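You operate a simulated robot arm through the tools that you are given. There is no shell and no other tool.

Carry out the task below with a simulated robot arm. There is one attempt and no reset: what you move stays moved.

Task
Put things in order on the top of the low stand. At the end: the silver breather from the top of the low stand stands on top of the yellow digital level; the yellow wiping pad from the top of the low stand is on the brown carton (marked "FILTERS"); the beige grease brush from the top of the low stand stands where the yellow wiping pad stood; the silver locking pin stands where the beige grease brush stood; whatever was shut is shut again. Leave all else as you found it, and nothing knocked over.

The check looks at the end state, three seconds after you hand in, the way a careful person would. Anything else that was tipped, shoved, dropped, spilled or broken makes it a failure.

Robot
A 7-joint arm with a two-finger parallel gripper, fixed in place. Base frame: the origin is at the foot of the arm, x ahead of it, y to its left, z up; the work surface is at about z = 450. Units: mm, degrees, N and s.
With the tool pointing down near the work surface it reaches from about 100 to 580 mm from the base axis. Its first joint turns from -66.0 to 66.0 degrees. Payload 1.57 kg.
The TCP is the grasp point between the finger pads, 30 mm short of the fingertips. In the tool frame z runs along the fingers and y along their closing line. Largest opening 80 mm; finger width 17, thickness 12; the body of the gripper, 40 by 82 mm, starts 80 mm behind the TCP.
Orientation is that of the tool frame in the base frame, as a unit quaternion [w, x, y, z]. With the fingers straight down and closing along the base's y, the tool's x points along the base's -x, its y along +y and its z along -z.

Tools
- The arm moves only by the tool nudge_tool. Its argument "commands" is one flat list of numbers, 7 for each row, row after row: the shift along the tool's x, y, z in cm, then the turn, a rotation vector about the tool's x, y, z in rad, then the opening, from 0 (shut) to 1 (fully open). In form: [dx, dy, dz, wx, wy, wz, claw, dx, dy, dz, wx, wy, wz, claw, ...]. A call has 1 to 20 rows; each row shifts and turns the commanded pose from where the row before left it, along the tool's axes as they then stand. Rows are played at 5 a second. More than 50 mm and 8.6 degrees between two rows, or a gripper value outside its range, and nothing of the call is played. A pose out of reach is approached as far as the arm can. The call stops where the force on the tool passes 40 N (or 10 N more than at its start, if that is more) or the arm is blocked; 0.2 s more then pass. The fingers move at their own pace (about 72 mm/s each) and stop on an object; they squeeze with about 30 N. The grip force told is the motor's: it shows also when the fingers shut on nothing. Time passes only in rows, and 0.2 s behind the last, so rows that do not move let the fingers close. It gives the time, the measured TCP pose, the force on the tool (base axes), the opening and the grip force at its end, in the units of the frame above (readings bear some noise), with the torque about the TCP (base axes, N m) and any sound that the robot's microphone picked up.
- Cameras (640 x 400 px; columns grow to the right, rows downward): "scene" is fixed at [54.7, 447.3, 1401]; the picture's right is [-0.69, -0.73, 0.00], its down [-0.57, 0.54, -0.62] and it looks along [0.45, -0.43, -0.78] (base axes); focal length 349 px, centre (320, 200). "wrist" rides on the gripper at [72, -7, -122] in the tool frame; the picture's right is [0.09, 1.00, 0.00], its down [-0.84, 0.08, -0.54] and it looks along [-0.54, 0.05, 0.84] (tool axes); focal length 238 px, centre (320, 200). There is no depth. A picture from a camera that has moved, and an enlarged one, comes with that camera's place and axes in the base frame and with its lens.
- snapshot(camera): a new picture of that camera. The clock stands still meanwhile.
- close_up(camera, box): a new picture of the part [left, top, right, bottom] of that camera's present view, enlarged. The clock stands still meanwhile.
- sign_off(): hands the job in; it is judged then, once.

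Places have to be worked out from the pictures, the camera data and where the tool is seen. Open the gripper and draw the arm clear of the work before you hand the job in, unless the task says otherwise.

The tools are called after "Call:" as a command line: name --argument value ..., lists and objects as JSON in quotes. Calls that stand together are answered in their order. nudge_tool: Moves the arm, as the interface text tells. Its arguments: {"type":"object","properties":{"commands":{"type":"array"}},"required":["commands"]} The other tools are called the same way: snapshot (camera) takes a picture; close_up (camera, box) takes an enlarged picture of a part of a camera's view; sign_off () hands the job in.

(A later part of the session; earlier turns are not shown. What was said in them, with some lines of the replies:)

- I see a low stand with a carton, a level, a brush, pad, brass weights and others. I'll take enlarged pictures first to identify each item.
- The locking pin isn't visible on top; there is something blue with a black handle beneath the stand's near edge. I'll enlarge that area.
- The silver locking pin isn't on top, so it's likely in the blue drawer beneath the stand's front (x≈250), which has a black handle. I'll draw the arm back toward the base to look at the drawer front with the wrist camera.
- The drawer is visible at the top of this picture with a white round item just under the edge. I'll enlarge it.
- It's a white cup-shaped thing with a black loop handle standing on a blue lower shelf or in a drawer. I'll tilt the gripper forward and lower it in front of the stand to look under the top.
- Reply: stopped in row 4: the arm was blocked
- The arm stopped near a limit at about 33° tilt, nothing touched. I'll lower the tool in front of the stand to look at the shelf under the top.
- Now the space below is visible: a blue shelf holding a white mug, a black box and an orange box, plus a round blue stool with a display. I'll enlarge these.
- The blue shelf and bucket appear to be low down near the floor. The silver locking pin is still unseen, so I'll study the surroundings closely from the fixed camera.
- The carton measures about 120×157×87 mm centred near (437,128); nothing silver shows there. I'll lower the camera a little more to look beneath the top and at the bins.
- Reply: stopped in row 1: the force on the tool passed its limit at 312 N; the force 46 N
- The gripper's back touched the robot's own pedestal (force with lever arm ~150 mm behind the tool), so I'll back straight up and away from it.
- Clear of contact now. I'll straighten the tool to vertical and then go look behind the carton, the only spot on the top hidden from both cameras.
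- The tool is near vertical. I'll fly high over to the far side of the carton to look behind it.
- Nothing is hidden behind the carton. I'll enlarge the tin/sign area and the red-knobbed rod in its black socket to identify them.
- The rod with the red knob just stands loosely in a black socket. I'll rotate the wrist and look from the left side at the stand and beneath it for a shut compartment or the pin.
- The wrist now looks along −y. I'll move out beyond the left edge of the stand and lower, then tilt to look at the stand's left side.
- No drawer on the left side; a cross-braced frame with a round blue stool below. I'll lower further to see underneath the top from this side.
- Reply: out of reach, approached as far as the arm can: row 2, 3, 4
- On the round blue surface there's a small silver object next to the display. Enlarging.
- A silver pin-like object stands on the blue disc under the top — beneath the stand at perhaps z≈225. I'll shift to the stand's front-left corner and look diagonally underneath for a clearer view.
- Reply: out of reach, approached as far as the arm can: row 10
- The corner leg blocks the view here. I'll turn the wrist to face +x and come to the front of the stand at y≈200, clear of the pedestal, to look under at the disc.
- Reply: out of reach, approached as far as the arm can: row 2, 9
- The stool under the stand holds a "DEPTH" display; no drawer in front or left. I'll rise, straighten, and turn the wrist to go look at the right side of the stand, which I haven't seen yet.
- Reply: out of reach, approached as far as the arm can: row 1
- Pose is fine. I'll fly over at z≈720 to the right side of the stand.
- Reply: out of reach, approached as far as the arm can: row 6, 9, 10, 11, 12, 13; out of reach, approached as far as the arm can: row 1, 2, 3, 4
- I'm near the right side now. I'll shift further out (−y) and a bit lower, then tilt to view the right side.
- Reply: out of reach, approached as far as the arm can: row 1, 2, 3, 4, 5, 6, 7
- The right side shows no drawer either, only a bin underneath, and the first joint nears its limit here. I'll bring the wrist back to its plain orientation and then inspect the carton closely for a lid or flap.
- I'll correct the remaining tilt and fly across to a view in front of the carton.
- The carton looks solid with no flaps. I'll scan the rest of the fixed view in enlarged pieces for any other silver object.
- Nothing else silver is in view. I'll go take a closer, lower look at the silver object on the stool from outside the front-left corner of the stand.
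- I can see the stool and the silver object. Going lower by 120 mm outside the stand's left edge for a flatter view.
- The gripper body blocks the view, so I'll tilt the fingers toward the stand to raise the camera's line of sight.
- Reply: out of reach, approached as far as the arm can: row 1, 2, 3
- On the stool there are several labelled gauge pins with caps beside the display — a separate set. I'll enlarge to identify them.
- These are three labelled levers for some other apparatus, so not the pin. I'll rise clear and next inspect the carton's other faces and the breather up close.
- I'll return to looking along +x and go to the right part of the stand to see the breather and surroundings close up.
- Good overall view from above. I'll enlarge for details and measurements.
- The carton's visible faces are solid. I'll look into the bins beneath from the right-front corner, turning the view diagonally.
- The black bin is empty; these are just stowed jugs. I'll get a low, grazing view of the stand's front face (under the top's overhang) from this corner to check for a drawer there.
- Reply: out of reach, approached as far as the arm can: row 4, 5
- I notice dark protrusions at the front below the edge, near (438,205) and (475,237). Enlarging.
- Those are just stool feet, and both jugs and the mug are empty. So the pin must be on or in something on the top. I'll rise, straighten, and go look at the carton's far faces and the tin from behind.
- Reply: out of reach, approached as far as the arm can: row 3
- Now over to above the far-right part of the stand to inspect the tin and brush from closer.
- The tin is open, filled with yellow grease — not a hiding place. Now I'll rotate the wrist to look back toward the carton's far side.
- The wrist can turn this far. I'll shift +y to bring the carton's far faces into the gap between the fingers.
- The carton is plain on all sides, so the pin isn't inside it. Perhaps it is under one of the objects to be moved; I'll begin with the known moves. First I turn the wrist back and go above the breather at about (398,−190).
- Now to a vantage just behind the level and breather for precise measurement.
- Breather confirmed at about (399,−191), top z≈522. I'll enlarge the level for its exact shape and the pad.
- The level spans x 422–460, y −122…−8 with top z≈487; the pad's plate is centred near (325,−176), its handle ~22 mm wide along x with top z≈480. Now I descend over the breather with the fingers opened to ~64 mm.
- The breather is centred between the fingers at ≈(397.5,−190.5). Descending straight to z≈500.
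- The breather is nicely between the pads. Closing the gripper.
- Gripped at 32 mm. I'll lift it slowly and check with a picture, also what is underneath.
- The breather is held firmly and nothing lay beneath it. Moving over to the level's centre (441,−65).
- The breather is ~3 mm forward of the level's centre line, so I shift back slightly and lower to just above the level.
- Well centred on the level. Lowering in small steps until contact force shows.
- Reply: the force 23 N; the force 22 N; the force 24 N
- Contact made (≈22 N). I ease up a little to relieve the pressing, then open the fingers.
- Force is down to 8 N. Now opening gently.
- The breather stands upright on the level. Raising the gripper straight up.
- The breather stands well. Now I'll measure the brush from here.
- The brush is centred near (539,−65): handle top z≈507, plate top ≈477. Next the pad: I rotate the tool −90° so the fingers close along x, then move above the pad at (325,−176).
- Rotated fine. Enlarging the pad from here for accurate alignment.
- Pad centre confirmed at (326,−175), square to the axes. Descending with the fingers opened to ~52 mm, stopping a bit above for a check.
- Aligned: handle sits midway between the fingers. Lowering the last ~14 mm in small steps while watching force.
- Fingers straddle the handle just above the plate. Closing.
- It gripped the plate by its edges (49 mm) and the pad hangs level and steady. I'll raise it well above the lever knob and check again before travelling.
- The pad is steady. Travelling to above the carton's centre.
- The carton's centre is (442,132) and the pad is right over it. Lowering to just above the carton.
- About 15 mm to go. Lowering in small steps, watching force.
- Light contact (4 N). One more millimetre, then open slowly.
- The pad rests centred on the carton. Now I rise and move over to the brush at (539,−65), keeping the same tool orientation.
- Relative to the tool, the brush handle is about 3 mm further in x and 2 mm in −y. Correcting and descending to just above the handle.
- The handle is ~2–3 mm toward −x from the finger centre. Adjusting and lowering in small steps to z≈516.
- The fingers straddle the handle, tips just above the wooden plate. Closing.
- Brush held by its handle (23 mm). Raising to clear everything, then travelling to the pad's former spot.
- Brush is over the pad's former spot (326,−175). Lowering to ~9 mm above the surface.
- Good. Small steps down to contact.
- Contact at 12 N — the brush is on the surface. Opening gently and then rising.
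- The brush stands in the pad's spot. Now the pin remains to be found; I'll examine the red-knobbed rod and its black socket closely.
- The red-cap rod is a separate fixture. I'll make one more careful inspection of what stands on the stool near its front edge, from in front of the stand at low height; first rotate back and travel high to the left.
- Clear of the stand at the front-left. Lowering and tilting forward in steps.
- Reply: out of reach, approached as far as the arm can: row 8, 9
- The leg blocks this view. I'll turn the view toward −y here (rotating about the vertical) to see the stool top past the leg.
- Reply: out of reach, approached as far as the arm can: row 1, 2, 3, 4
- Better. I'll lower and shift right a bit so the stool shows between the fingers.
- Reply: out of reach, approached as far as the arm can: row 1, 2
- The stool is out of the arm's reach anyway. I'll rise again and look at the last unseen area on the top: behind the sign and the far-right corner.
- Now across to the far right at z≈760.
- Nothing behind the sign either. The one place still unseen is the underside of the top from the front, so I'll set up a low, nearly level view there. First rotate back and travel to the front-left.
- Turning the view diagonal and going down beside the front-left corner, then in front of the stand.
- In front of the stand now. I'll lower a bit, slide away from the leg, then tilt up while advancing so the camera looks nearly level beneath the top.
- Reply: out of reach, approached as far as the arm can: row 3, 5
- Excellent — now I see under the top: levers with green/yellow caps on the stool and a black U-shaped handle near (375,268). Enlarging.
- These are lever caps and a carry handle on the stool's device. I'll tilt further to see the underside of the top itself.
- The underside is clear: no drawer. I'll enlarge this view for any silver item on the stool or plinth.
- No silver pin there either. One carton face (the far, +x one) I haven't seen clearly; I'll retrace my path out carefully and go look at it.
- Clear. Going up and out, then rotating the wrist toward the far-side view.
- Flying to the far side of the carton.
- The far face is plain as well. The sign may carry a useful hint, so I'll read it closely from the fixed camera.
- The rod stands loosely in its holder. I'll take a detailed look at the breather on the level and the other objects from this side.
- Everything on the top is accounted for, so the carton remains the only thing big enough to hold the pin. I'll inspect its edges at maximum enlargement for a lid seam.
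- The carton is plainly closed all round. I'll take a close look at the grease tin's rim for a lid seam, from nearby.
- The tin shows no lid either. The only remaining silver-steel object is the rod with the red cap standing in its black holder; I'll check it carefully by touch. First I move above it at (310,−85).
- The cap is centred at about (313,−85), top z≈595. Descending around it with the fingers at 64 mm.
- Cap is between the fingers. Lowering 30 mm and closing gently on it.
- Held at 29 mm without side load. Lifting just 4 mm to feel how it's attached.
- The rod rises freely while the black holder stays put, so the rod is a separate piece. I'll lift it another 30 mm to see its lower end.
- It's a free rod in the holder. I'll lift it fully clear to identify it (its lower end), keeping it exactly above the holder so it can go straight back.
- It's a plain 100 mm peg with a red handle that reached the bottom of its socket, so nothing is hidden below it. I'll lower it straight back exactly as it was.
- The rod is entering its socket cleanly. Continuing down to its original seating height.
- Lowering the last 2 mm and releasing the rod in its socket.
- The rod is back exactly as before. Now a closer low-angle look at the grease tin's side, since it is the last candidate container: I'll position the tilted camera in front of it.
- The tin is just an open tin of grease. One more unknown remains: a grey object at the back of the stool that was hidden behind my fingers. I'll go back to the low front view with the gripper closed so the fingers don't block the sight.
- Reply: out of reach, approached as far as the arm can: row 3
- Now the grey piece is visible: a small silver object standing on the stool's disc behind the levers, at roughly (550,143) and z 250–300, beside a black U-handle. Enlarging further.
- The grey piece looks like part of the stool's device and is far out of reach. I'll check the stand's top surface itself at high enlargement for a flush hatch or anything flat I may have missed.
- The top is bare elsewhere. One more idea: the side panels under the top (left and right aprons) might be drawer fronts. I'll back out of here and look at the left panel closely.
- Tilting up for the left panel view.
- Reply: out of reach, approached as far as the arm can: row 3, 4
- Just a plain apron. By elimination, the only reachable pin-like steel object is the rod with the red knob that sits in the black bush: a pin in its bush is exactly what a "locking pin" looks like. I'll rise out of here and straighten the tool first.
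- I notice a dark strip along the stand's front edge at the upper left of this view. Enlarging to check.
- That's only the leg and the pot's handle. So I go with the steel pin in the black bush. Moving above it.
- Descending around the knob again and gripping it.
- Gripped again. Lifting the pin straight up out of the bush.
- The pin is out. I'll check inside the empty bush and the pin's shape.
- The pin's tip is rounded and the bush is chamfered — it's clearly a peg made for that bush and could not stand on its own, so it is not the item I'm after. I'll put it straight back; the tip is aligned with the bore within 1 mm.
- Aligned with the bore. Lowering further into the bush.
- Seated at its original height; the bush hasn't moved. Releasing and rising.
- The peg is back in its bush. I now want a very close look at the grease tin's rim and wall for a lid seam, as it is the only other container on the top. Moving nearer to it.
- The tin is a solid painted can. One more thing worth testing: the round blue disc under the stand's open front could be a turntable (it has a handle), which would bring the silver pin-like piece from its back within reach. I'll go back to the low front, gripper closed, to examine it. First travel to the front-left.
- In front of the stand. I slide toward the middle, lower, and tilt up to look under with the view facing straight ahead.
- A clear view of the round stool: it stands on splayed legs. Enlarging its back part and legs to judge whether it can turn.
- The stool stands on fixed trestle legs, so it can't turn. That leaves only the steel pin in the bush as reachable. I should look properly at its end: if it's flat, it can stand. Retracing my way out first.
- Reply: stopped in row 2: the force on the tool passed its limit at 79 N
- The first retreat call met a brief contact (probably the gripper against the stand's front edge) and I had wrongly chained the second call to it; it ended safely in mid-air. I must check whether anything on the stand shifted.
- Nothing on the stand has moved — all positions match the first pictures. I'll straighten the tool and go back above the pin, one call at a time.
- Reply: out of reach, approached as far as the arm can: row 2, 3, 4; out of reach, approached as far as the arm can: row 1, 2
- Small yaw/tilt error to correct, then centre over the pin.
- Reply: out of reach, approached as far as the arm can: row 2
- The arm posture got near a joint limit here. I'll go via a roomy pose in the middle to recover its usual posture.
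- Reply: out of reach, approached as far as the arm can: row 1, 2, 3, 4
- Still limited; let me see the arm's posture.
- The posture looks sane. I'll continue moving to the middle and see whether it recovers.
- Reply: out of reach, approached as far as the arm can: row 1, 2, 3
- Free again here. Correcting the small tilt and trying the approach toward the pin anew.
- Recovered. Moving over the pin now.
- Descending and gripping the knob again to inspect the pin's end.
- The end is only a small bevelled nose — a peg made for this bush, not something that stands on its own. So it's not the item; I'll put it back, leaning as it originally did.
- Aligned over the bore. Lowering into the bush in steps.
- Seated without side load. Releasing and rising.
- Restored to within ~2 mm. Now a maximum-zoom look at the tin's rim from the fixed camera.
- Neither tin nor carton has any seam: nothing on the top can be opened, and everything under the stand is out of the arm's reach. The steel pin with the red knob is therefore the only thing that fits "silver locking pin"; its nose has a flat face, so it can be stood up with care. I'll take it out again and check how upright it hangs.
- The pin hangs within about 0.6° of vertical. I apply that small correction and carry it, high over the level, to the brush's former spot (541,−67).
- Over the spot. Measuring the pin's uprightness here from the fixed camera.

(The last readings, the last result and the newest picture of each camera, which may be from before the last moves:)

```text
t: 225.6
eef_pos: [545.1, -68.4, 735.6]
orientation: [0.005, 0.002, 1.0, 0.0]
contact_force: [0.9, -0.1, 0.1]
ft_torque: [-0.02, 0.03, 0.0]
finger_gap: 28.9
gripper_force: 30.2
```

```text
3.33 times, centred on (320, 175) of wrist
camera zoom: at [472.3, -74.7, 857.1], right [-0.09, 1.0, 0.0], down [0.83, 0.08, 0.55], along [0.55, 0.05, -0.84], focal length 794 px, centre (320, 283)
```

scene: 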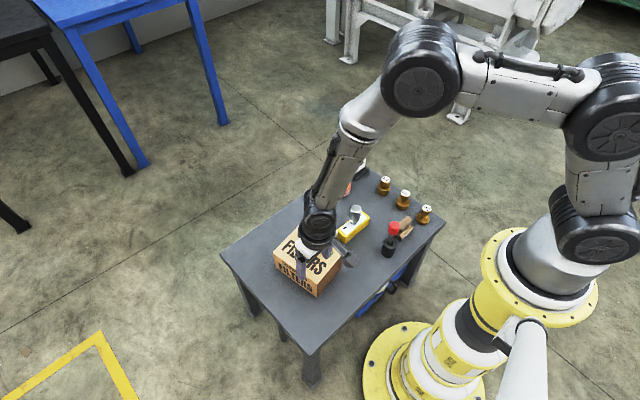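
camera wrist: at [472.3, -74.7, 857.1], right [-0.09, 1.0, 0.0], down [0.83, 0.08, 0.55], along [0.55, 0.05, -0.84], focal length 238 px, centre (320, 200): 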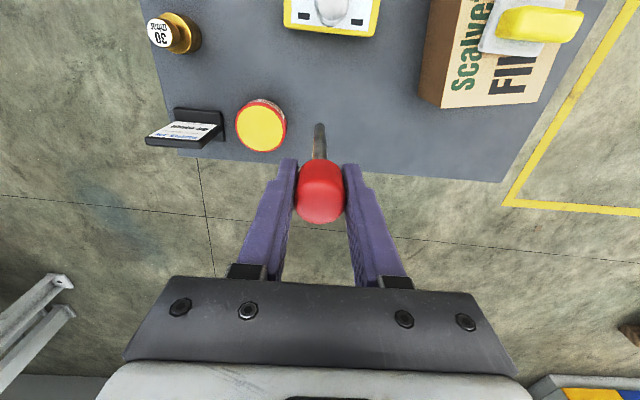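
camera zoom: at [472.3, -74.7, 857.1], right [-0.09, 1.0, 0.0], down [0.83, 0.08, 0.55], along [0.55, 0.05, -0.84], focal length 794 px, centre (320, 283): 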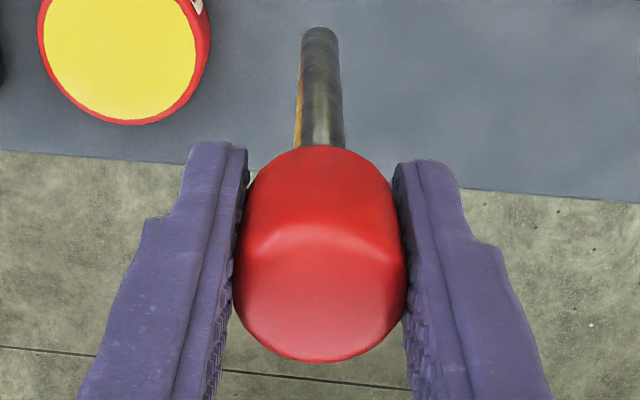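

Upright within ~0.5°. Lowering to ~25 mm above the surface.

Call:
nudge_tool --commands '[0, 0, 2.5, 0, 0, 0, 0.3, 0, 0, 3.0, 0, 0, 0, 0.3, 0, 0, 3.0, 0, 0, 0, 0.3, 0, 0, 2.5, 0, 0, 0, 0.3, 0, 0, 1.5, 0, 0, 0, 0.3, 0, 0, 0, 0, 0, 0, 0.3]'

Call:
close_up --camera "scene" --box '[315, 165, 355, 220]'

```text
t: 226.9
eef_pos: [546.7, -69.0, 611.6]
orientation: [0.005, 0.001, 1.0, -0.001]
contact_force: [-0.3, 0.4, -0.5]
ft_torque: [-0.01, -0.05, 0.02]
finger_gap: 28.9
gripper_force: 29.7
```

```text
7.27 times, centred on (335, 192) of scene
camera zoom: at [54.8, 447.3, 1401.0], right [-0.69, -0.73, 0.0], down [-0.57, 0.54, -0.62], along [0.45, -0.43, -0.78], focal length 2535 px, centre (211, 254)
```

zoom: 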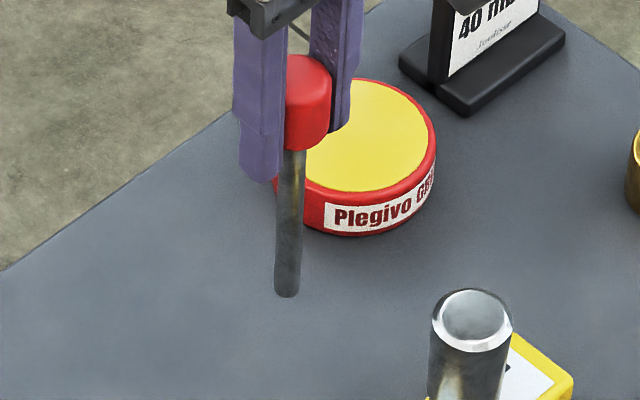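

Call:
nudge_tool --commands '[0, 0, 1.2, 0, 0, 0, 0.3, 0, 0, 0.8, 0, 0, 0, 0.3]'

Call:
close_up --camera "scene" --box '[322, 180, 346, 216]'

```text
t: 227.6
eef_pos: [546.3, -67.4, 592.7]
orientation: [0.005, 0.0, 1.0, 0.0]
contact_force: [-0.6, 0.0, -0.1]
ft_torque: [0.03, -0.02, 0.03]
finger_gap: 28.9
gripper_force: 30.2
```

```text
11.11 times, centred on (334, 198) of scene
camera zoom: at [54.8, 447.3, 1401.0], right [-0.69, -0.73, 0.0], down [-0.57, 0.54, -0.62], along [0.45, -0.43, -0.78], focal length 3873 px, centre (164, 222)
```

zoom: 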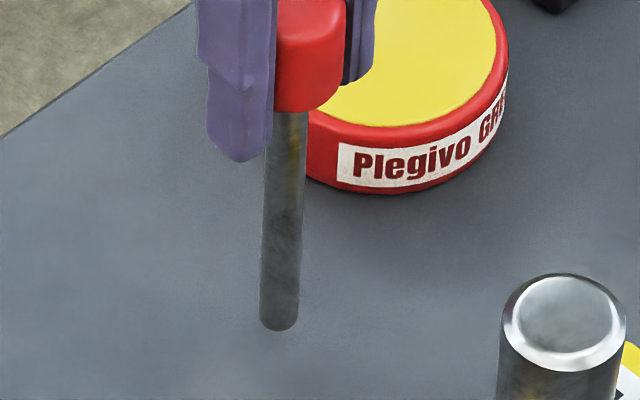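

Call:
nudge_tool --commands '[0, 0, 0.4, 0, 0, 0, 0.3, 0, 0, 0.3, 0, 0, 0, 0.3]'

```text
t: 228.2
eef_pos: [547.3, -68.4, 583.7]
orientation: [0.005, 0.001, 1.0, -0.001]
contact_force: [-0.6, 0.5, -0.6]
ft_torque: [0.03, -0.02, -0.02]
finger_gap: 28.8
gripper_force: 29.3
```

Call:
nudge_tool --commands '[0, 0, 0.2, 0, 0, 0, 0.3]'

```text
t: 228.6
eef_pos: [547.1, -67.9, 582.5]
orientation: [0.005, 0.001, 1.0, 0.0]
contact_force: [-0.2, -0.8, -0.7]
ft_torque: [-0.01, 0.03, 0.01]
finger_gap: 28.7
gripper_force: 30.1
```

Call:
nudge_tool --commands '[0, 0, 0.15, 0, 0, 0, 0.3]'

```text
t: 228.9
eef_pos: [546.5, -67.9, 581.9]
orientation: [0.005, 0.001, 1.0, -0.001]
contact_force: [0.4, 0.3, 0.5]
ft_torque: [0.0, -0.01, 0.03]
finger_gap: 28.9
gripper_force: 29.7
```

Call:
nudge_tool --commands '[0, 0, 0.15, 0, 0, 0, 0.3]'

```text
t: 229.3
eef_pos: [546.1, -68.8, 579.1]
orientation: [0.006, 0.0, 1.0, -0.001]
contact_force: [-2.1, -0.2, 3.6]
ft_torque: [0.06, 0.27, 0.0]
finger_gap: 28.8
gripper_force: 30.2
```

Contact (3.6 N). Opening just a hair to see whether it stands by itself.

Call:
nudge_tool --commands '[0, 0, 0, 0, 0, 0, 0.38, 0, 0, 0, 0, 0, 0, 0.39, 0, 0, 0, 0, 0, 0, 0.4]'

Call:
close_up --camera "scene" --box '[322, 180, 346, 216]'

Call:
close_up --camera "wrist" --box '[280, 115, 360, 235]'

```text
t: 230.2
eef_pos: [548.0, -68.7, 580.2]
orientation: [0.005, 0.0, 1.0, -0.001]
contact_force: [0.1, 0.3, -0.5]
ft_torque: [0.02, -0.01, 0.01]
finger_gap: 32.1
gripper_force: 0.1
```

```text
11.11 times, centred on (334, 198) of scene
camera zoom: at [54.7, 447.3, 1401.0], right [-0.69, -0.73, 0.0], down [-0.57, 0.54, -0.62], along [0.45, -0.43, -0.78], focal length 3873 px, centre (164, 222)
```

zoom: 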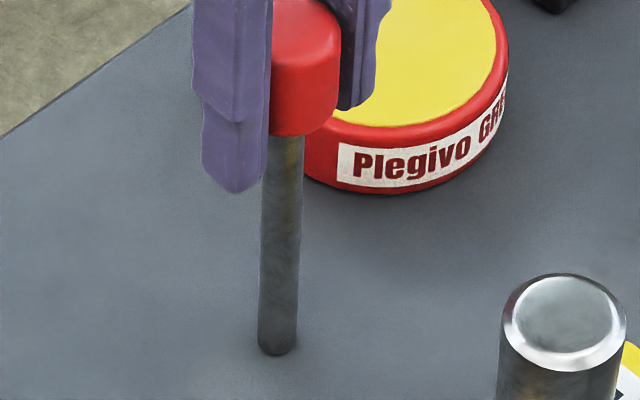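

```text
3.33 times, centred on (320, 175) of wrist
camera zoom: at [473.8, -74.6, 701.0], right [-0.09, 1.0, 0.0], down [0.83, 0.08, 0.55], along [0.55, 0.05, -0.83], focal length 794 px, centre (320, 283)
```

zoom: 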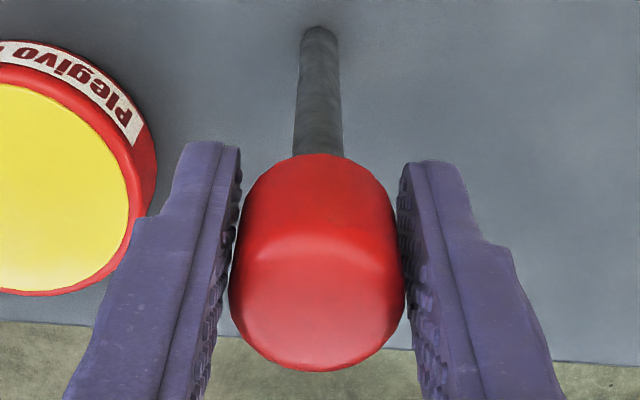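

It appears to be standing. I'll wait a second and look again before opening further.

Call:
nudge_tool --commands '[0, 0, 0, 0, 0, 0, 0.4, 0, 0, 0, 0, 0, 0, 0.4, 0, 0, 0, 0, 0, 0, 0.4, 0, 0, 0, 0, 0, 0, 0.4, 0, 0, 0, 0, 0, 0, 0.4]'

Call:
close_up --camera "wrist" --box '[280, 115, 360, 235]'

Call:
close_up --camera "scene" --box '[322, 180, 346, 216]'

```text
t: 231.3
eef_pos: [547.2, -68.6, 580.0]
orientation: [0.006, 0.001, 1.0, -0.001]
contact_force: [0.1, -0.3, 0.0]
ft_torque: [-0.02, -0.02, 0.02]
finger_gap: 32.1
gripper_force: 0.1
```

```text
3.33 times, centred on (320, 175) of wrist
camera zoom: at [473.8, -74.6, 701.0], right [-0.09, 1.0, 0.0], down [0.83, 0.08, 0.55], along [0.55, 0.05, -0.83], focal length 794 px, centre (320, 283)
```

zoom: 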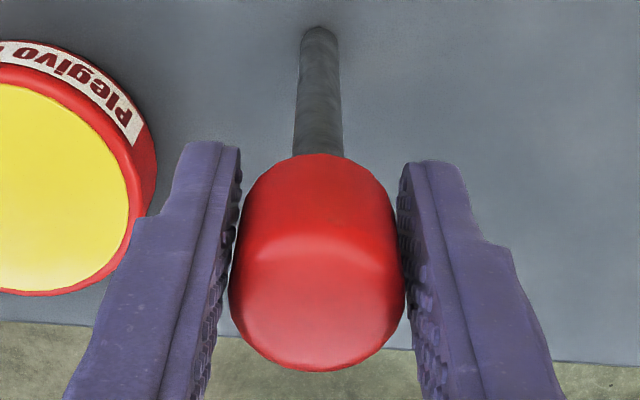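

```text
11.11 times, centred on (334, 198) of scene
camera zoom: at [54.7, 447.3, 1401.0], right [-0.69, -0.73, 0.0], down [-0.57, 0.54, -0.62], along [0.45, -0.43, -0.78], focal length 3873 px, centre (164, 222)
```

zoom: 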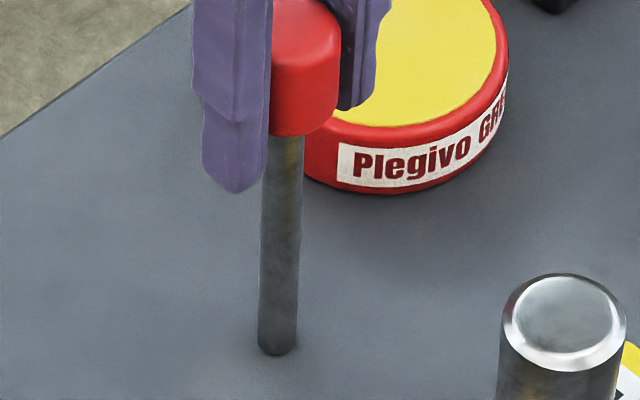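

Stable for over a second with no force on the tool. Opening wider in small steps.

Call:
nudge_tool --commands '[0, 0, 0, 0, 0, 0, 0.43, 0, 0, 0, 0, 0, 0, 0.46, 0, 0, 0, 0, 0, 0, 0.5, 0, 0, 0, 0, 0, 0, 0.55, 0, 0, 0, 0, 0, 0, 0.55, 0, 0, 0, 0, 0, 0, 0.55]'

Call:
close_up --camera "wrist" --box '[280, 115, 360, 235]'

Call:
close_up --camera "scene" --box '[322, 180, 346, 216]'

```text
t: 232.8
eef_pos: [547.0, -68.2, 579.1]
orientation: [0.005, 0.0, 1.0, -0.001]
contact_force: [0.2, -0.7, -0.6]
ft_torque: [-0.01, -0.04, 0.01]
finger_gap: 44.0
gripper_force: 0.0
```

```text
3.33 times, centred on (320, 175) of wrist
camera zoom: at [473.8, -74.6, 701.0], right [-0.09, 1.0, 0.0], down [0.83, 0.08, 0.55], along [0.55, 0.05, -0.83], focal length 794 px, centre (320, 283)
```

zoom: 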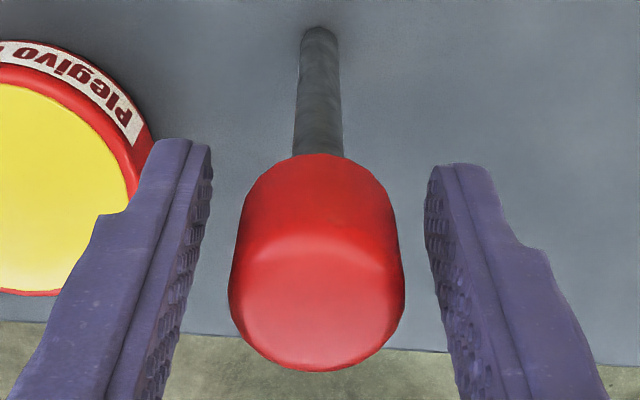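

```text
11.11 times, centred on (334, 198) of scene
camera zoom: at [54.7, 447.3, 1401.0], right [-0.69, -0.73, 0.0], down [-0.57, 0.54, -0.62], along [0.45, -0.43, -0.78], focal length 3873 px, centre (164, 222)
```

zoom: 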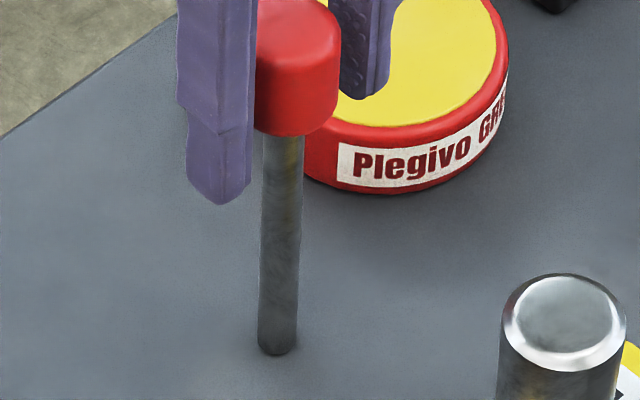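

It stands on its own, fully free of the fingers. Rising straight up, slowly at first.

Call:
nudge_tool --commands '[0, 0, -0.5, 0, 0, 0, 0.6, 0, 0, -1.0, 0, 0, 0, 0.6, 0, 0, -1.5, 0, 0, 0, 0.6, 0, 0, -2.0, 0, 0, 0, 0.6, 0, 0, -2.5, 0, 0, 0, 0.6, 0, 0, -3.0, 0, 0, 0, 0.8, 0, 0, -3.0, 0, 0, 0, 1]'

Call:
close_up --camera "scene" --box '[300, 150, 440, 270]'

Call:
snapshot --camera "wrist"

```text
t: 234.3
eef_pos: [544.6, -69.1, 716.4]
orientation: [0.005, 0.001, 1.0, -0.001]
contact_force: [0.3, -0.5, 0.7]
ft_torque: [0.01, 0.0, 0.01]
finger_gap: 79.8
gripper_force: 0.0
```

```text
3.33 times, centred on (370, 210) of scene
camera zoom: at [54.7, 447.3, 1401.0], right [-0.69, -0.73, 0.0], down [-0.57, 0.54, -0.62], along [0.45, -0.43, -0.78], focal length 1162 px, centre (153, 167)
```

zoom: 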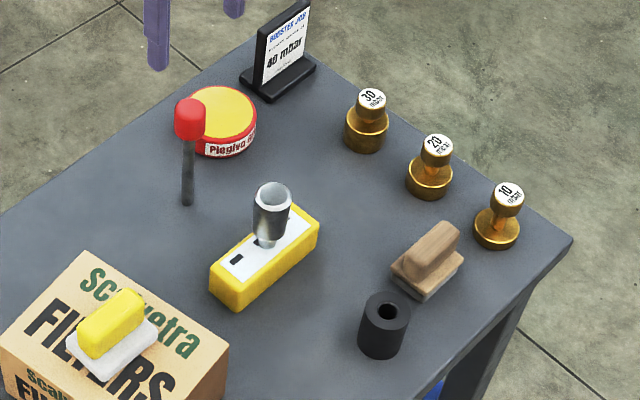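

```text
taken
camera wrist: at [471.8, -75.1, 837.3], right [-0.09, 1.0, 0.0], down [0.83, 0.08, 0.55], along [0.55, 0.05, -0.84], focal length 238 px, centre (320, 200)
```

wrist: 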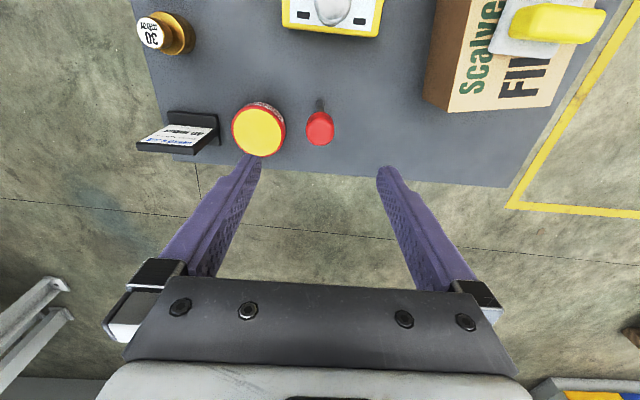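

The pin stands steadily where the brush had been (about 5 mm from the brush's centre), the bush and everything else are where they were. I'll draw the arm up and clear.

Call:
nudge_tool --commands '[0, 0, -3.0, 0, 0, 0, 1, 0, 0, -2.0, 0.002, 0.01, -0.002, 1, 3.3, -1.0, 0, 0, 0, 0, 1, 3.3, -1.0, 0, 0, 0, 0, 1, 3.3, -1.0, 0, 0, 0, 0, 1, 3.3, -1.0, 0, 0, 0, 0, 1, 0, 0, 0, 0, 0, 0, 1]'

Call:
snapshot --camera "wrist"

Call:
close_up --camera "scene" --box '[210, 140, 460, 320]'

```text
t: 235.9
eef_pos: [413.4, -108.6, 765.5]
orientation: [0.0, 0.0, 1.0, -0.001]
contact_force: [0.5, 0.4, 0.2]
ft_torque: [-0.01, 0.0, 0.0]
finger_gap: 80.1
gripper_force: 0.0
```

```text
taken
camera wrist: at [341.8, -114.3, 886.8], right [-0.09, 1.0, 0.0], down [0.84, 0.08, 0.54], along [0.54, 0.05, -0.84], focal length 238 px, centre (320, 200)
```

wrist: 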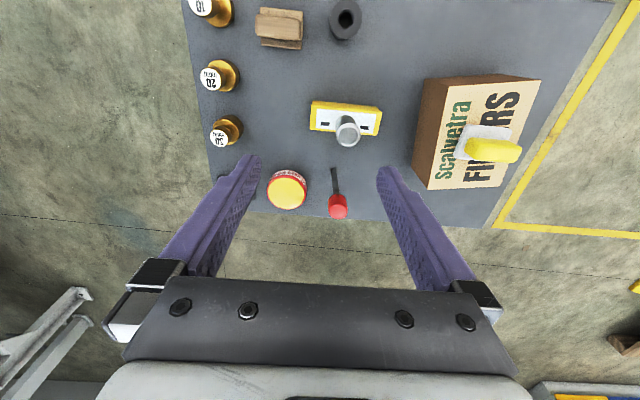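

```text
2.22 times, centred on (335, 230) of scene
camera zoom: at [54.7, 447.3, 1401.0], right [-0.69, -0.73, 0.0], down [-0.57, 0.54, -0.62], along [0.45, -0.43, -0.78], focal length 775 px, centre (287, 133)
```

zoom: 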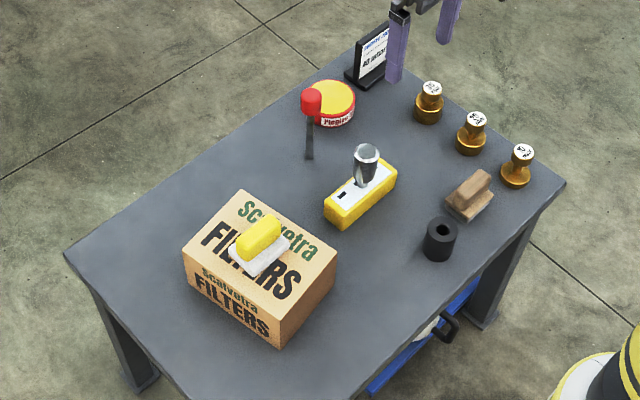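

The breather stands on the level, the pad is on the carton, and the brush is in the pad's old spot. The steel pin with the red knob has stood free for several seconds where the brush was. The arm is clear with the gripper open.

One part is not certain. No other pin was within reach, so I took the steel pin from the black bush to be the "silver locking pin". That identification is my best judgement, not confirmed. Handing in now.

Call:
sign_off

```text
The job is handed in.
```

I handed the job in with all four moves done, but I'm not sure the object I used as the silver locking pin is the right one.

**What is in place now:**
- The silver breather stands upright on the yellow digital level.
- The yellow wiping pad lies in the middle of the FILTERS carton.
- The beige grease brush stands where the pad was, within a few millimetres.
- A steel pin with a red knob stands on its own where the brush was, about 5 mm off centre.

**The uncertain part:** I found no object that was clearly the silver locking pin. I looked over the top of the stand, around and under it, and into the jugs below. I could not see all of the white pot's inside.

The carton and grease tin show no seam or lid, and I saw no drawer or other shut compartment within reach. The only pin-like steel object I could reach was the red-knobbed one in the black bush, so I used that. If it is the wrong object, the last requirement is not met. It would also count as something moved that should have stayed, and its bush is now empty.

**Contacts along the way:**
- **Pedestal:** the gripper hit the robot's own pedestal once, with a peak of 312 N.
- **Stand:** it later stopped against something while I was working low at the stand, probably the stand's front edge, with a peak of 79 N. Pictures afterwards showed nothing had moved.
- **Pin:** I lifted it out and put it back three times before moving it for good. The bush stayed where it was.
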